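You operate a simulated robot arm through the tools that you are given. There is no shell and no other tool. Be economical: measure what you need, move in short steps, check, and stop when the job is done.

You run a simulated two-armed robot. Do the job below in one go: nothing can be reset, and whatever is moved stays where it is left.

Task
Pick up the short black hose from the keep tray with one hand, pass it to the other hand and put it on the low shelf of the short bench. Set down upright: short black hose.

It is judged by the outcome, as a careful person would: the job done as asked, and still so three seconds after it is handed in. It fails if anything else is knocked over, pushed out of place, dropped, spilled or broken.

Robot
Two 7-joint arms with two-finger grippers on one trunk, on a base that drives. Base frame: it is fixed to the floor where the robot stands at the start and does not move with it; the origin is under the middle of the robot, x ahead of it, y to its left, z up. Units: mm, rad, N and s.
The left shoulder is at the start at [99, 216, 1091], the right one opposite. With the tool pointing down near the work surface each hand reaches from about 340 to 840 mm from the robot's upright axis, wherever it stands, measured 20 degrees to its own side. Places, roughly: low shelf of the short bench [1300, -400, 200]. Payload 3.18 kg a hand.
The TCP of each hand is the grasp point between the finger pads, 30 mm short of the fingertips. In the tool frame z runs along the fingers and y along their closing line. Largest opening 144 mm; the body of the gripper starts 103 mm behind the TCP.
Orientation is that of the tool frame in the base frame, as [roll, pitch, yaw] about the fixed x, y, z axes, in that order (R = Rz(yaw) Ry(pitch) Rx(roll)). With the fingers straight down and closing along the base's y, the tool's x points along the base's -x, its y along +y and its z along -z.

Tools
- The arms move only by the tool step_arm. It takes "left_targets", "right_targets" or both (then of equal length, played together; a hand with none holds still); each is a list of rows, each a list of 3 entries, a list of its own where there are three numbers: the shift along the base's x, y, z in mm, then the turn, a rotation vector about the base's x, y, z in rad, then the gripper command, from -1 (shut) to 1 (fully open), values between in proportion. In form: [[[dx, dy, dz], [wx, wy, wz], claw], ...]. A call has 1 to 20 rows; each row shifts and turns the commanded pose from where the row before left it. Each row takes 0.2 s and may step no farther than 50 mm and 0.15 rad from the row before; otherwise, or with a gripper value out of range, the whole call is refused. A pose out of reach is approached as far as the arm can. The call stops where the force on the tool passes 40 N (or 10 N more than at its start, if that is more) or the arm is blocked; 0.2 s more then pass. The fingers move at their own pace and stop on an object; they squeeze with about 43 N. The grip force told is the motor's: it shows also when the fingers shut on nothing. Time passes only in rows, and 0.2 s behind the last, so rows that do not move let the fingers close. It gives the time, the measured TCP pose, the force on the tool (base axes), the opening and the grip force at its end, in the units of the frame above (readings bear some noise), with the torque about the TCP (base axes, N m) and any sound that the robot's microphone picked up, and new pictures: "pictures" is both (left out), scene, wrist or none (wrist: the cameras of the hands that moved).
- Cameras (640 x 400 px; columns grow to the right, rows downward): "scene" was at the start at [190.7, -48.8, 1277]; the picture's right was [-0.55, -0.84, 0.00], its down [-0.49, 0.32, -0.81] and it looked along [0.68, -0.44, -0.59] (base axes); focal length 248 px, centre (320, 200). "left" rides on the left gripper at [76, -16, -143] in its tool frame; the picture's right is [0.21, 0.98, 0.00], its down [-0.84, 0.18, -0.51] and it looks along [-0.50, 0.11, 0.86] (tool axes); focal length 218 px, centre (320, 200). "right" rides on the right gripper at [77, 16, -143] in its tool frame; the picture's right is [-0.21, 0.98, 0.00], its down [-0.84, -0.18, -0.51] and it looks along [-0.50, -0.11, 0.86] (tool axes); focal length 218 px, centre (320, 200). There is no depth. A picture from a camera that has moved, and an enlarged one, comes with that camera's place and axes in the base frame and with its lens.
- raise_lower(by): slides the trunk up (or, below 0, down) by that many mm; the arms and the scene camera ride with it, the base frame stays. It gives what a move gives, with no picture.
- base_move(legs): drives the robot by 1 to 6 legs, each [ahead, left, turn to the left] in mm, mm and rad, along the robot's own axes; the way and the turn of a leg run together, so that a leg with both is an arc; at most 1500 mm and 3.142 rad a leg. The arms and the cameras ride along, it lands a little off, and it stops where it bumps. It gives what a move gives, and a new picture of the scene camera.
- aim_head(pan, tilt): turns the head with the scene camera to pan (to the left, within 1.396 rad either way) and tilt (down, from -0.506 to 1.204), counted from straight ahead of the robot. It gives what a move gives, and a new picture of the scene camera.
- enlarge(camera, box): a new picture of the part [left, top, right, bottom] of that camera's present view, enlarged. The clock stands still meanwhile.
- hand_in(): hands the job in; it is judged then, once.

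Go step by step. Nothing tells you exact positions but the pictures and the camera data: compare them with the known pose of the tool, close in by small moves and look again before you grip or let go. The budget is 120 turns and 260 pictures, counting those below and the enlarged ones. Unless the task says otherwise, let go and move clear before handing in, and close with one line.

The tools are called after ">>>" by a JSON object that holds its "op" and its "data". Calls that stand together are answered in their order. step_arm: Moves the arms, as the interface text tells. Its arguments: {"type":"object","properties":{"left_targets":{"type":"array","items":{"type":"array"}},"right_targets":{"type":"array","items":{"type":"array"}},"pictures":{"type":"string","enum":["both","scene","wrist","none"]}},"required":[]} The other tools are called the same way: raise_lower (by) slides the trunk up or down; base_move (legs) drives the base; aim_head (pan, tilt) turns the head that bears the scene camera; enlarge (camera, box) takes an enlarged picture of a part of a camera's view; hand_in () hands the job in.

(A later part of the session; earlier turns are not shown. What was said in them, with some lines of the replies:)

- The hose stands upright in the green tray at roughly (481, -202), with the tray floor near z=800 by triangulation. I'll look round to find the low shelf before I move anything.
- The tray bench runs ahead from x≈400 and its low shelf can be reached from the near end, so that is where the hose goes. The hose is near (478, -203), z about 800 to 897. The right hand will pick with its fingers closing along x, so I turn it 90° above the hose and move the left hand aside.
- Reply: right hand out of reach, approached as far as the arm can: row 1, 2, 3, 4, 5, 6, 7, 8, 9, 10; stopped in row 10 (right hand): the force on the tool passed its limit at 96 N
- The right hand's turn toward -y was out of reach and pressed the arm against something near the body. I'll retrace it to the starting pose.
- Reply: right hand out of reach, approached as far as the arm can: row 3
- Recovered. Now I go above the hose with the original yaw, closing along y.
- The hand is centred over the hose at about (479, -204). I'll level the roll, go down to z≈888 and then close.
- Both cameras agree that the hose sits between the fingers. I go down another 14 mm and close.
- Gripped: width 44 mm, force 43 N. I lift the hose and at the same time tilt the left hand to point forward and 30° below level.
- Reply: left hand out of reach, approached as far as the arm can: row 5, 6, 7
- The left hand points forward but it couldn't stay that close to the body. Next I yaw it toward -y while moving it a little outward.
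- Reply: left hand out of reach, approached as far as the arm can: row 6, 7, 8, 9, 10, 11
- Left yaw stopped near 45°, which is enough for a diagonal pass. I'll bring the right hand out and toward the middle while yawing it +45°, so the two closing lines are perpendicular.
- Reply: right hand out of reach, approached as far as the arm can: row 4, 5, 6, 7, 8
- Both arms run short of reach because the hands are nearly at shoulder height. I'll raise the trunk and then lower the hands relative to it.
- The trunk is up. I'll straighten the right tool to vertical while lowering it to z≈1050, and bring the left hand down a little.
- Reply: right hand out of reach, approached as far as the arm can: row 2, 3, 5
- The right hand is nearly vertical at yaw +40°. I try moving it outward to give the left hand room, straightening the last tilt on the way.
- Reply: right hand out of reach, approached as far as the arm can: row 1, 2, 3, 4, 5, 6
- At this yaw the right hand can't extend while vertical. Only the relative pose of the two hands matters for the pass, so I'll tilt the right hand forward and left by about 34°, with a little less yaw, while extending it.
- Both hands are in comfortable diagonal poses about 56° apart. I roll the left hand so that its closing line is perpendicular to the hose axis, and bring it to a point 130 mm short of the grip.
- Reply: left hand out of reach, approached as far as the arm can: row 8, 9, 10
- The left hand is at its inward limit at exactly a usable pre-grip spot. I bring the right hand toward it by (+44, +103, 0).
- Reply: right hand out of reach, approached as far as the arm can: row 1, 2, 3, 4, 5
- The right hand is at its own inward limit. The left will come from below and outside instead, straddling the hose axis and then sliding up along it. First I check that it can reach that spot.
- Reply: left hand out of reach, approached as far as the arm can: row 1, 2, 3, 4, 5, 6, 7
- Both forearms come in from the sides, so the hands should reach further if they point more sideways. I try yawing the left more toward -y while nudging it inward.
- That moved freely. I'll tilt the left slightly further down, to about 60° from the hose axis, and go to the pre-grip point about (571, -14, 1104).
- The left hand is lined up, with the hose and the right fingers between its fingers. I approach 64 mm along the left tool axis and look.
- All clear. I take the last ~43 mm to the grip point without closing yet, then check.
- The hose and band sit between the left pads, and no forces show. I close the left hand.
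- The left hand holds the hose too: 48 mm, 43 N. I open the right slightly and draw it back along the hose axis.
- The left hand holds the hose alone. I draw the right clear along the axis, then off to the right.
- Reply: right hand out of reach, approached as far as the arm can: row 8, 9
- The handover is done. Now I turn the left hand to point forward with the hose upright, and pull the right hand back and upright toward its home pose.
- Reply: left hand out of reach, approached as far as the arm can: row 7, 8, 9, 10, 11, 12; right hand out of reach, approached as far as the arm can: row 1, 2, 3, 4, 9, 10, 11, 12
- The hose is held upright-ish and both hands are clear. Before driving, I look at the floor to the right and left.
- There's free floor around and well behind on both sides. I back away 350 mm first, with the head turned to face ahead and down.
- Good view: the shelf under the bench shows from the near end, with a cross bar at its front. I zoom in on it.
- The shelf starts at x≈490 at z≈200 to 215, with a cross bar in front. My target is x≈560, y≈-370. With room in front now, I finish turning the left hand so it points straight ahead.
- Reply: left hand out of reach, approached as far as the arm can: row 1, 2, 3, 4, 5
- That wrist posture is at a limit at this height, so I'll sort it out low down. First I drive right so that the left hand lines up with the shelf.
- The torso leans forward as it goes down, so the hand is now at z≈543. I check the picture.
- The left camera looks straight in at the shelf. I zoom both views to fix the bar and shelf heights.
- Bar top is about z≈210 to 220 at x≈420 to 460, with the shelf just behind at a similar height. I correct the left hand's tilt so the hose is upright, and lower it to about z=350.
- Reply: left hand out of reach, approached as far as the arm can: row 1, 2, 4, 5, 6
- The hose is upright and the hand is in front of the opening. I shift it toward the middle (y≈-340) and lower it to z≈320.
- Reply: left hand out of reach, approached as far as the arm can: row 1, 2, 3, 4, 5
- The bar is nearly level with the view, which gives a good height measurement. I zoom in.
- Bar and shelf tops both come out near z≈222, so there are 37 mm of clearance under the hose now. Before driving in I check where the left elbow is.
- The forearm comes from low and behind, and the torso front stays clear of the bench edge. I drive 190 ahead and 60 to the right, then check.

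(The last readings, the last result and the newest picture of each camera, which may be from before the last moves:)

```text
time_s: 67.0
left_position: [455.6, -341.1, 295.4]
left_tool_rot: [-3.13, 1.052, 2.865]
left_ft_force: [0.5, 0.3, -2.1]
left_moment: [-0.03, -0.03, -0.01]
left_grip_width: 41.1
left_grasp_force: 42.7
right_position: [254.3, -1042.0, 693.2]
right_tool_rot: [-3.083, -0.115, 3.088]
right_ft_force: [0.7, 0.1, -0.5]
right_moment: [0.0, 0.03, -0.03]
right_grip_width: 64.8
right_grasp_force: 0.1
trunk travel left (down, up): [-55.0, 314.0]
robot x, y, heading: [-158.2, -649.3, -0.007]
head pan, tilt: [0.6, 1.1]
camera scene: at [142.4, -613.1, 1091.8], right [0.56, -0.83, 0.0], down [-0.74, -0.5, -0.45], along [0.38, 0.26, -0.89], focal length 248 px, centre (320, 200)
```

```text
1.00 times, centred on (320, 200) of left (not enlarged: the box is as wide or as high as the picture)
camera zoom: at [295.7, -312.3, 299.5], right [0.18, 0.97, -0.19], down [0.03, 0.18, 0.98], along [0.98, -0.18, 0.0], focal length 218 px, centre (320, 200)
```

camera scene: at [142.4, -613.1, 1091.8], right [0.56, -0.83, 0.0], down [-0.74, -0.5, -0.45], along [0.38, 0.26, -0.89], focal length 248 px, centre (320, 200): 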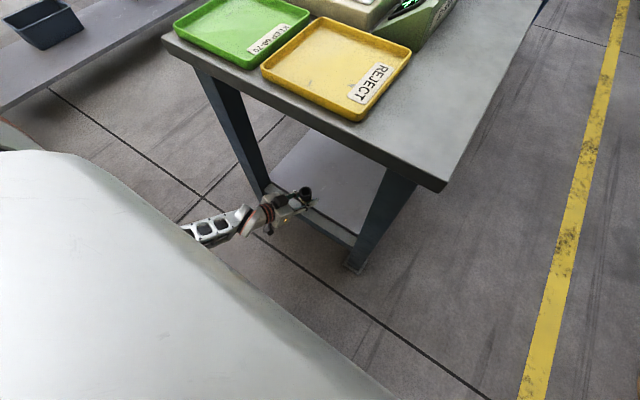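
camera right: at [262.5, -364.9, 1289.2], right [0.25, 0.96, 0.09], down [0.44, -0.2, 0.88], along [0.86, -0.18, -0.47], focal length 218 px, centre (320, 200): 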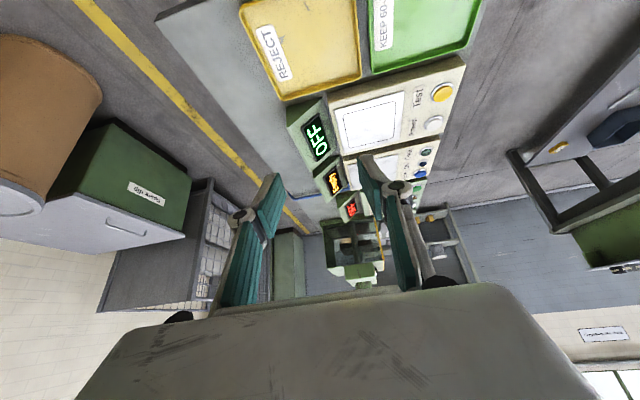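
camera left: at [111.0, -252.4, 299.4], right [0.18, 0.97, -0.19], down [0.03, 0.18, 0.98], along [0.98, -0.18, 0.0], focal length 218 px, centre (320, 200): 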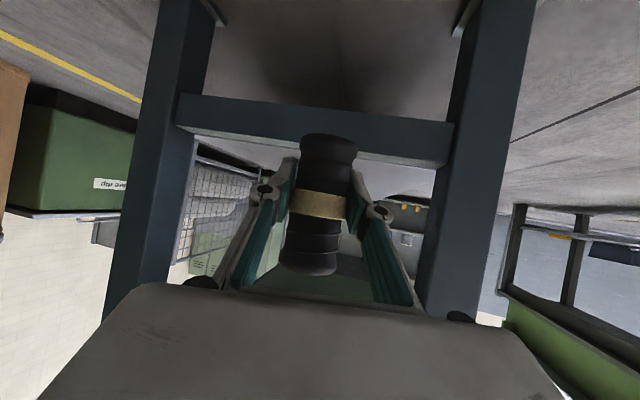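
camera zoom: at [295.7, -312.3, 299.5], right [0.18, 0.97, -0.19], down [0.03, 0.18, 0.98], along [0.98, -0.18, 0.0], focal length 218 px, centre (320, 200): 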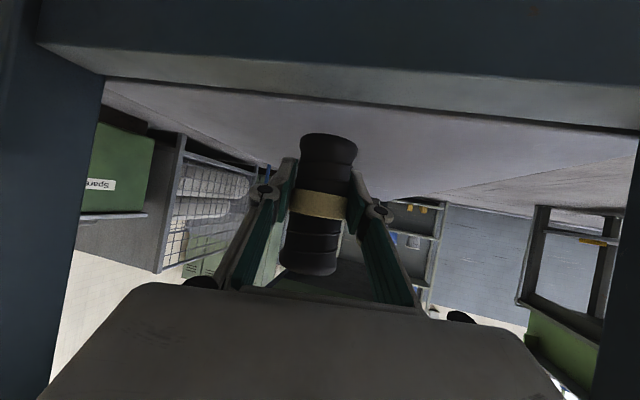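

Everything is clear: hose bottom ≈258 against a bar top of about 222. I drive the last 90 mm in.

>>> {"op": "base_move", "data": {"legs": [[92, 0, 0]]}}

>>> {"op": "enlarge", "data": {"camera": "left", "box": [0, 0, 640, 400]}}

>>> {"op": "enlarge", "data": {"camera": "scene", "box": [160, 100, 400, 280]}}

```text
time_s: 68.2
left_position: [545.0, -343.2, 294.6]
left_tool_rot: [-3.131, 1.05, 2.862]
left_ft_force: [0.5, -0.4, -1.2]
left_moment: [0.01, -0.03, 0.03]
left_grip_width: 40.8
left_grasp_force: 42.6
right_position: [341.7, -1043.0, 693.9]
right_tool_rot: [-3.083, -0.116, 3.083]
right_ft_force: [0.9, 0.8, 0.5]
right_moment: [-0.01, 0.01, 0.0]
right_grip_width: 64.9
right_grasp_force: 0.1
trunk travel left (down, up): [-55.0, 314.0]
robot x, y, heading: [-66.5, -647.1, -0.009]
head pan, tilt: [0.6, 1.1]
camera scene: at [230.4, -614.6, 1091.8], right [0.56, -0.83, 0.0], down [-0.74, -0.5, -0.45], along [0.38, 0.25, -0.89], focal length 248 px, centre (320, 200)
```

scene: 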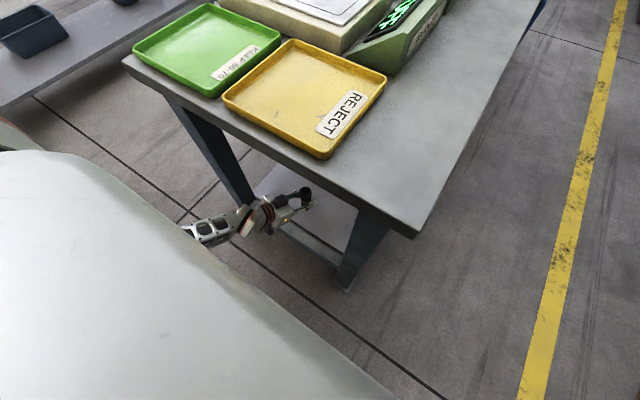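

```text
1.00 times, centred on (320, 200) of left (not enlarged: the box is as wide or as high as the picture)
camera zoom: at [384.6, -314.3, 299.4], right [0.18, 0.97, -0.19], down [0.03, 0.18, 0.98], along [0.98, -0.18, 0.0], focal length 218 px, centre (320, 200)
```

zoom: 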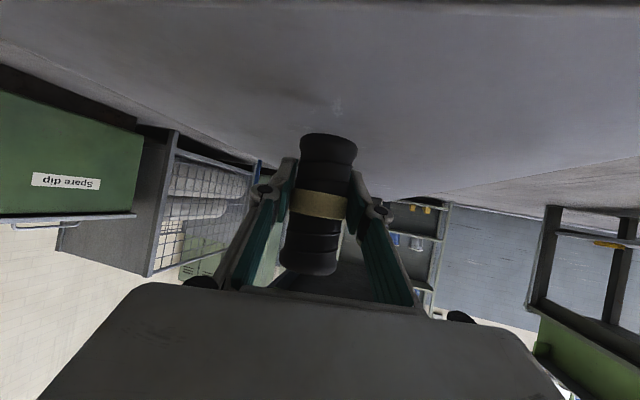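

```text
2.22 times, centred on (280, 190) of scene
camera zoom: at [230.4, -614.6, 1091.8], right [0.56, -0.83, 0.0], down [-0.74, -0.5, -0.45], along [0.38, 0.25, -0.89], focal length 551 px, centre (409, 222)
```

zoom: 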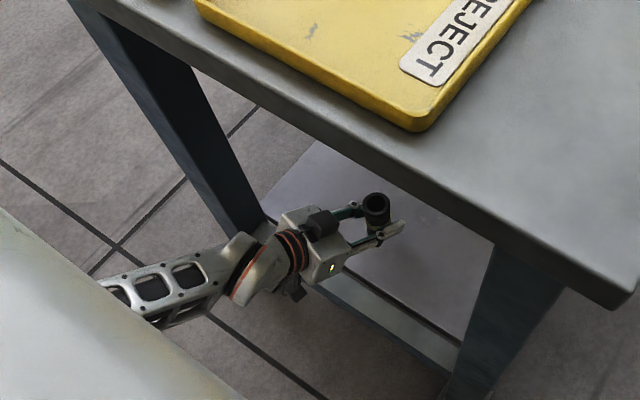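

The hose is over the shelf, about 80 mm inside its front edge, and looks vertical in the picture. I lower it gently and watch the force.

>>> {"op": "step_arm", "data": {"left_targets": [[[0, 0, -6], [0, 0, 0], -1], [[0, 0, -6], [0, 0, 0], -1], [[0, 0, -6], [0, 0, 0], -1], [[0, 0, -6], [0, 0, 0], -1]], "pictures": "wrist"}}

```text
time_s: 69.2
left_position: [544.5, -344.2, 271.6]
left_tool_rot: [-3.132, 1.052, 2.861]
left_ft_force: [-0.4, -0.1, -1.4]
left_moment: [0.01, -0.03, 0.01]
left_grip_width: 40.7
left_grasp_force: 43.0
right_position: [341.0, -1043.6, 693.4]
right_tool_rot: [-3.081, -0.117, 3.084]
right_ft_force: [0.0, 1.2, -0.7]
right_moment: [0.01, 0.04, -0.02]
right_grip_width: 64.6
right_grasp_force: 0.1
trunk travel left (down, up): [-55.0, 314.0]
robot x, y, heading: [-68.0, -647.4, -0.009]
head pan, tilt: [0.6, 1.1]
camera left: at [384.8, -314.2, 275.0], right [0.18, 0.97, -0.19], down [0.03, 0.18, 0.98], along [0.98, -0.18, 0.0], focal length 218 px, centre (320, 200)
```

left: 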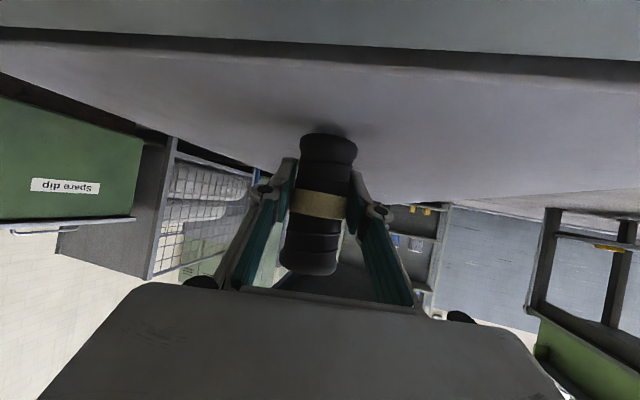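

There's a contact shadow near the base. I continue in 3 mm steps.

>>> {"op": "step_arm", "data": {"left_targets": [[[0, 0, -3], [0, 0, 0], -1], [[0, 0, -3], [0, 0, 0], -1], [[0, 0, -2], [0, 0, 0], -1]], "pictures": "wrist"}}

```text
time_s: 70.0
left_position: [544.3, -345.3, 262.9]
left_tool_rot: [-3.131, 1.052, 2.861]
left_ft_force: [-0.8, 0.3, 0.1]
left_moment: [0.01, 0.06, 0.03]
left_grip_width: 40.9
left_grasp_force: 43.1
right_position: [339.9, -1042.6, 694.0]
right_tool_rot: [-3.082, -0.115, 3.083]
right_ft_force: [-0.2, 0.8, 0.6]
right_moment: [0.01, 0.0, 0.01]
right_grip_width: 64.9
right_grasp_force: 0.2
trunk travel left (down, up): [-55.0, 314.0]
robot x, y, heading: [-68.8, -644.4, -0.007]
head pan, tilt: [0.6, 1.1]
camera left: at [384.3, -314.4, 267.2], right [0.18, 0.97, -0.19], down [0.03, 0.18, 0.98], along [0.98, -0.18, 0.0], focal length 218 px, centre (320, 200)
```

left: 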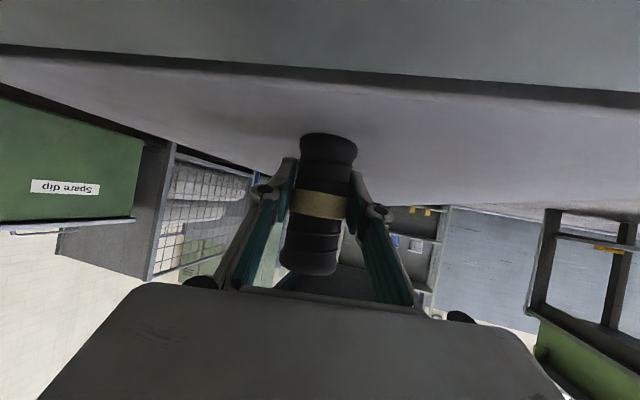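

The vertical reading went from -1.4 to about 0, so contact may be just starting. I make smaller steps.

>>> {"op": "step_arm", "data": {"left_targets": [[[0, 0, -1.5], [0, 0, 0], -1], [[0, 0, 0], [0, 0, 0], -1]], "pictures": "none"}}

>>> {"op": "step_arm", "data": {"left_targets": [[[0, 0, -1.5], [0, 0, 0], -1], [[0, 0, 0], [0, 0, 0], -1]], "pictures": "none"}}

```text
time_s: 70.5
left_position: [544.9, -344.3, 263.0]
left_tool_rot: [-3.133, 1.054, 2.861]
left_ft_force: [-13.2, -1.1, 18.2]
left_moment: [0.14, 0.84, 0.15]
left_grip_width: 41.0
left_grasp_force: 42.9
right_position: [340.5, -1044.0, 694.9]
right_tool_rot: [-3.083, -0.113, 3.084]
right_ft_force: [-0.5, -0.7, 0.4]
right_moment: [0.01, 0.02, 0.0]
right_grip_width: 64.6
right_grasp_force: 0.1
trunk travel left (down, up): [-55.0, 314.0]
robot x, y, heading: [-67.8, -650.0, -0.004]
head pan, tilt: [0.6, 1.1]
```

```text
time_s: 71.2
left_position: [544.9, -343.5, 261.9]
left_tool_rot: [-3.137, 1.057, 2.858]
left_ft_force: [-17.7, 0.7, 29.6]
left_moment: [0.39, 1.17, 0.19]
left_grip_width: 40.9
left_grasp_force: 42.8
right_position: [340.3, -1042.6, 694.2]
right_tool_rot: [-3.085, -0.113, 3.085]
right_ft_force: [0.7, -0.4, -0.5]
right_moment: [0.04, 0.02, -0.01]
right_grip_width: 65.0
right_grasp_force: 0.0
trunk travel left (down, up): [-55.0, 314.0]
robot x, y, heading: [-65.4, -648.2, -0.001]
head pan, tilt: [0.6, 1.1]
```

The hose is firmly on the shelf (contact at TCP z≈262, so the shelf is at ≈222). I relieve the pressing force, then open gently.

>>> {"op": "step_arm", "data": {"left_targets": [[[0, 0, 1.5], [0, 0, 0], -1], [[0, 0, 1], [0, 0, 0], -1], [[0, 0, 0], [0, 0, 0], -1]], "pictures": "none"}}

```text
time_s: 72.0
left_position: [546.4, -343.4, 262.9]
left_tool_rot: [-3.132, 1.052, 2.862]
left_ft_force: [2.5, 0.1, 1.7]
left_moment: [0.03, -0.13, -0.09]
left_grip_width: 40.9
left_grasp_force: 43.1
right_position: [340.8, -1043.8, 694.1]
right_tool_rot: [-3.082, -0.116, 3.082]
right_ft_force: [0.3, 0.5, 0.1]
right_moment: [-0.02, -0.02, 0.02]
right_grip_width: 65.1
right_grasp_force: 0.0
trunk travel left (down, up): [-55.0, 314.0]
robot x, y, heading: [-65.4, -641.7, -0.012]
head pan, tilt: [0.6, 1.1]
```

The load is light now, so I open the left fingers in stages.

>>> {"op": "step_arm", "data": {"left_targets": [[[0, 0, 0], [0, 0, 0], -0.4], [[0, 0, 0], [0, 0, 0], -0.3], [[0, 0, 0], [0, 0, 0], -0.2], [[0, 0, 0], [0, 0, 0], 0], [[0, 0, 0], [0, 0, 0], 0]]}}

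```text
time_s: 73.2
left_position: [544.7, -343.0, 264.2]
left_tool_rot: [-3.131, 1.052, 2.864]
left_ft_force: [-0.2, -1.3, 0.3]
left_moment: [0.01, 0.02, 0.03]
left_grip_width: 71.9
left_grasp_force: 0.1
right_position: [340.2, -1042.7, 694.2]
right_tool_rot: [-3.083, -0.115, 3.083]
right_ft_force: [0.6, 0.0, -0.7]
right_moment: [0.0, -0.03, -0.04]
right_grip_width: 64.9
right_grasp_force: 0.1
trunk travel left (down, up): [-55.0, 314.0]
robot x, y, heading: [-68.7, -650.4, -0.01]
head pan, tilt: [0.6, 1.1]
camera scene: at [230.0, -614.6, 1092.0], right [0.56, -0.83, 0.0], down [-0.74, -0.5, -0.45], along [0.38, 0.25, -0.89], focal length 248 px, centre (320, 200)
camera left: at [385.0, -314.4, 266.9], right [0.18, 0.97, -0.19], down [0.03, 0.18, 0.98], along [0.98, -0.18, 0.0], focal length 218 px, centre (320, 200)
```

scene: 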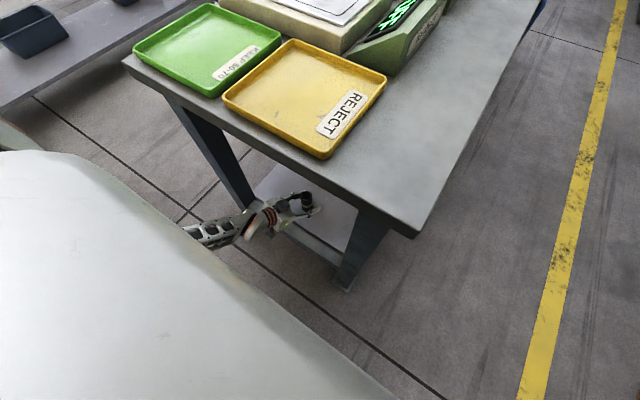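
left: 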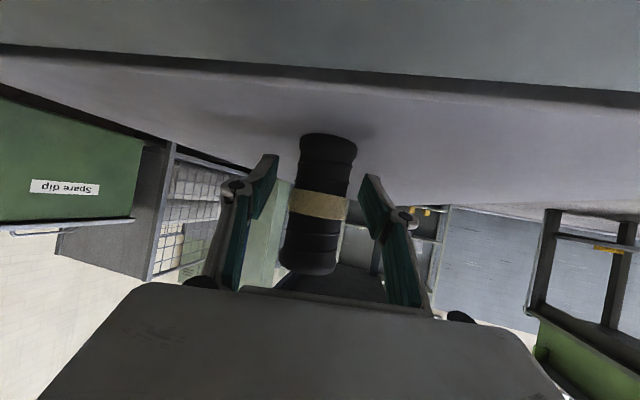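

The hose stands upright, free of the fingers. I open wider and back off along the hand's pointing direction with the base.

>>> {"op": "step_arm", "data": {"left_targets": [[[0, 0, 0], [0, 0, 0], 0.5], [[0, 0, 0], [0, 0, 0], 0.5]], "pictures": "none"}}

>>> {"op": "base_move", "data": {"legs": [[-150, 43, 0]]}}

>>> {"op": "enlarge", "data": {"camera": "left", "box": [0, 0, 640, 400]}}

```text
time_s: 73.8
left_position: [546.0, -343.9, 262.3]
left_tool_rot: [-3.131, 1.053, 2.862]
left_ft_force: [-1.0, -0.8, -0.9]
left_moment: [-0.01, 0.0, -0.03]
left_grip_width: 108.0
left_grasp_force: 0.2
right_position: [340.8, -1042.5, 694.4]
right_tool_rot: [-3.081, -0.116, 3.086]
right_ft_force: [0.1, -0.1, -0.8]
right_moment: [-0.01, 0.03, 0.0]
right_grip_width: 64.7
right_grasp_force: 0.0
trunk travel left (down, up): [-55.0, 314.0]
robot x, y, heading: [-69.7, -645.0, -0.006]
head pan, tilt: [0.6, 1.1]
```

```text
time_s: 75.1
left_position: [401.3, -300.8, 263.0]
left_tool_rot: [-3.131, 1.052, 2.861]
left_ft_force: [0.2, 0.4, -0.1]
left_moment: [0.0, 0.0, -0.02]
left_grip_width: 108.2
left_grasp_force: 0.1
right_position: [195.2, -1002.0, 694.0]
right_tool_rot: [-3.082, -0.115, 3.083]
right_ft_force: [-0.5, -0.2, -0.3]
right_moment: [0.01, 0.0, 0.0]
right_grip_width: 64.9
right_grasp_force: 0.0
trunk travel left (down, up): [-55.0, 314.0]
robot x, y, heading: [-212.4, -602.3, -0.011]
head pan, tilt: [0.6, 1.1]
camera scene: at [85.0, -572.5, 1092.1], right [0.56, -0.83, 0.0], down [-0.74, -0.5, -0.45], along [0.38, 0.25, -0.89], focal length 248 px, centre (320, 200)
```

scene: 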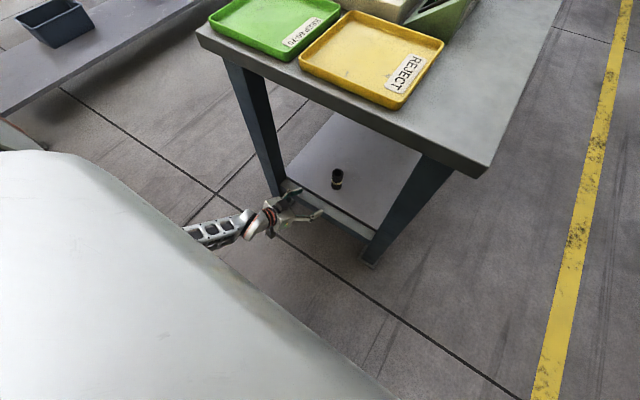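

```text
1.00 times, centred on (320, 200) of left (not enlarged: the box is as wide or as high as the picture)
camera zoom: at [240.9, -272.6, 267.1], right [0.18, 0.97, -0.19], down [0.03, 0.18, 0.98], along [0.98, -0.18, 0.0], focal length 218 px, centre (320, 200)
```

zoom: 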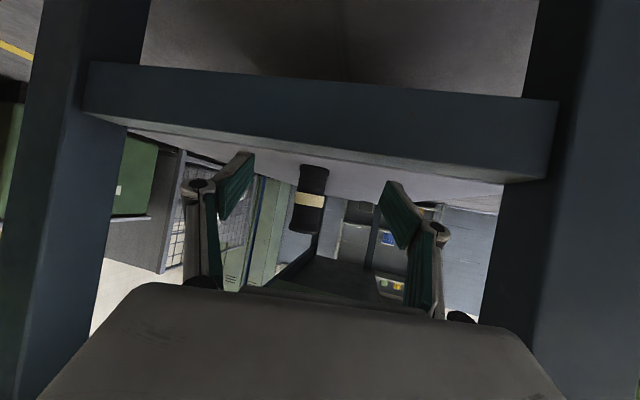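

The hose stands upright on the low shelf. I back off a bit further so everything is clear, then hand in.

>>> {"op": "base_move", "data": {"legs": [[-150, 0, 0]]}}

```text
time_s: 76.5
left_position: [255.3, -303.8, 262.6]
left_tool_rot: [-3.131, 1.051, 2.855]
left_ft_force: [-0.2, -0.6, 0.3]
left_moment: [-0.01, -0.01, 0.0]
left_grip_width: 108.0
left_grasp_force: 0.1
right_position: [47.3, -1000.9, 693.5]
right_tool_rot: [-3.082, -0.115, 3.076]
right_ft_force: [0.2, 0.6, 0.4]
right_moment: [0.01, -0.05, -0.02]
right_grip_width: 64.9
right_grasp_force: 0.1
trunk travel left (down, up): [-55.0, 314.0]
robot x, y, heading: [-359.9, -605.9, -0.01]
head pan, tilt: [0.6, 1.1]
camera scene: at [-62.0, -572.3, 1092.1], right [0.56, -0.83, 0.0], down [-0.74, -0.49, -0.45], along [0.38, 0.25, -0.89], focal length 248 px, centre (320, 200)
```

scene: 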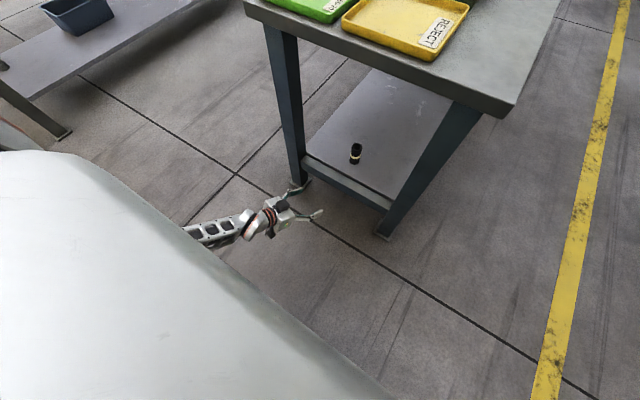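

The hose is standing upright on the low shelf and both hands are clear, so I hand in.

>>> {"op": "hand_in", "data": {}}

```text
The job is handed in.
```

The right hand picked the short black hose from the keep tray and passed it to the left, which set it upright on the low shelf of the short bench. Nothing else was seen to move.
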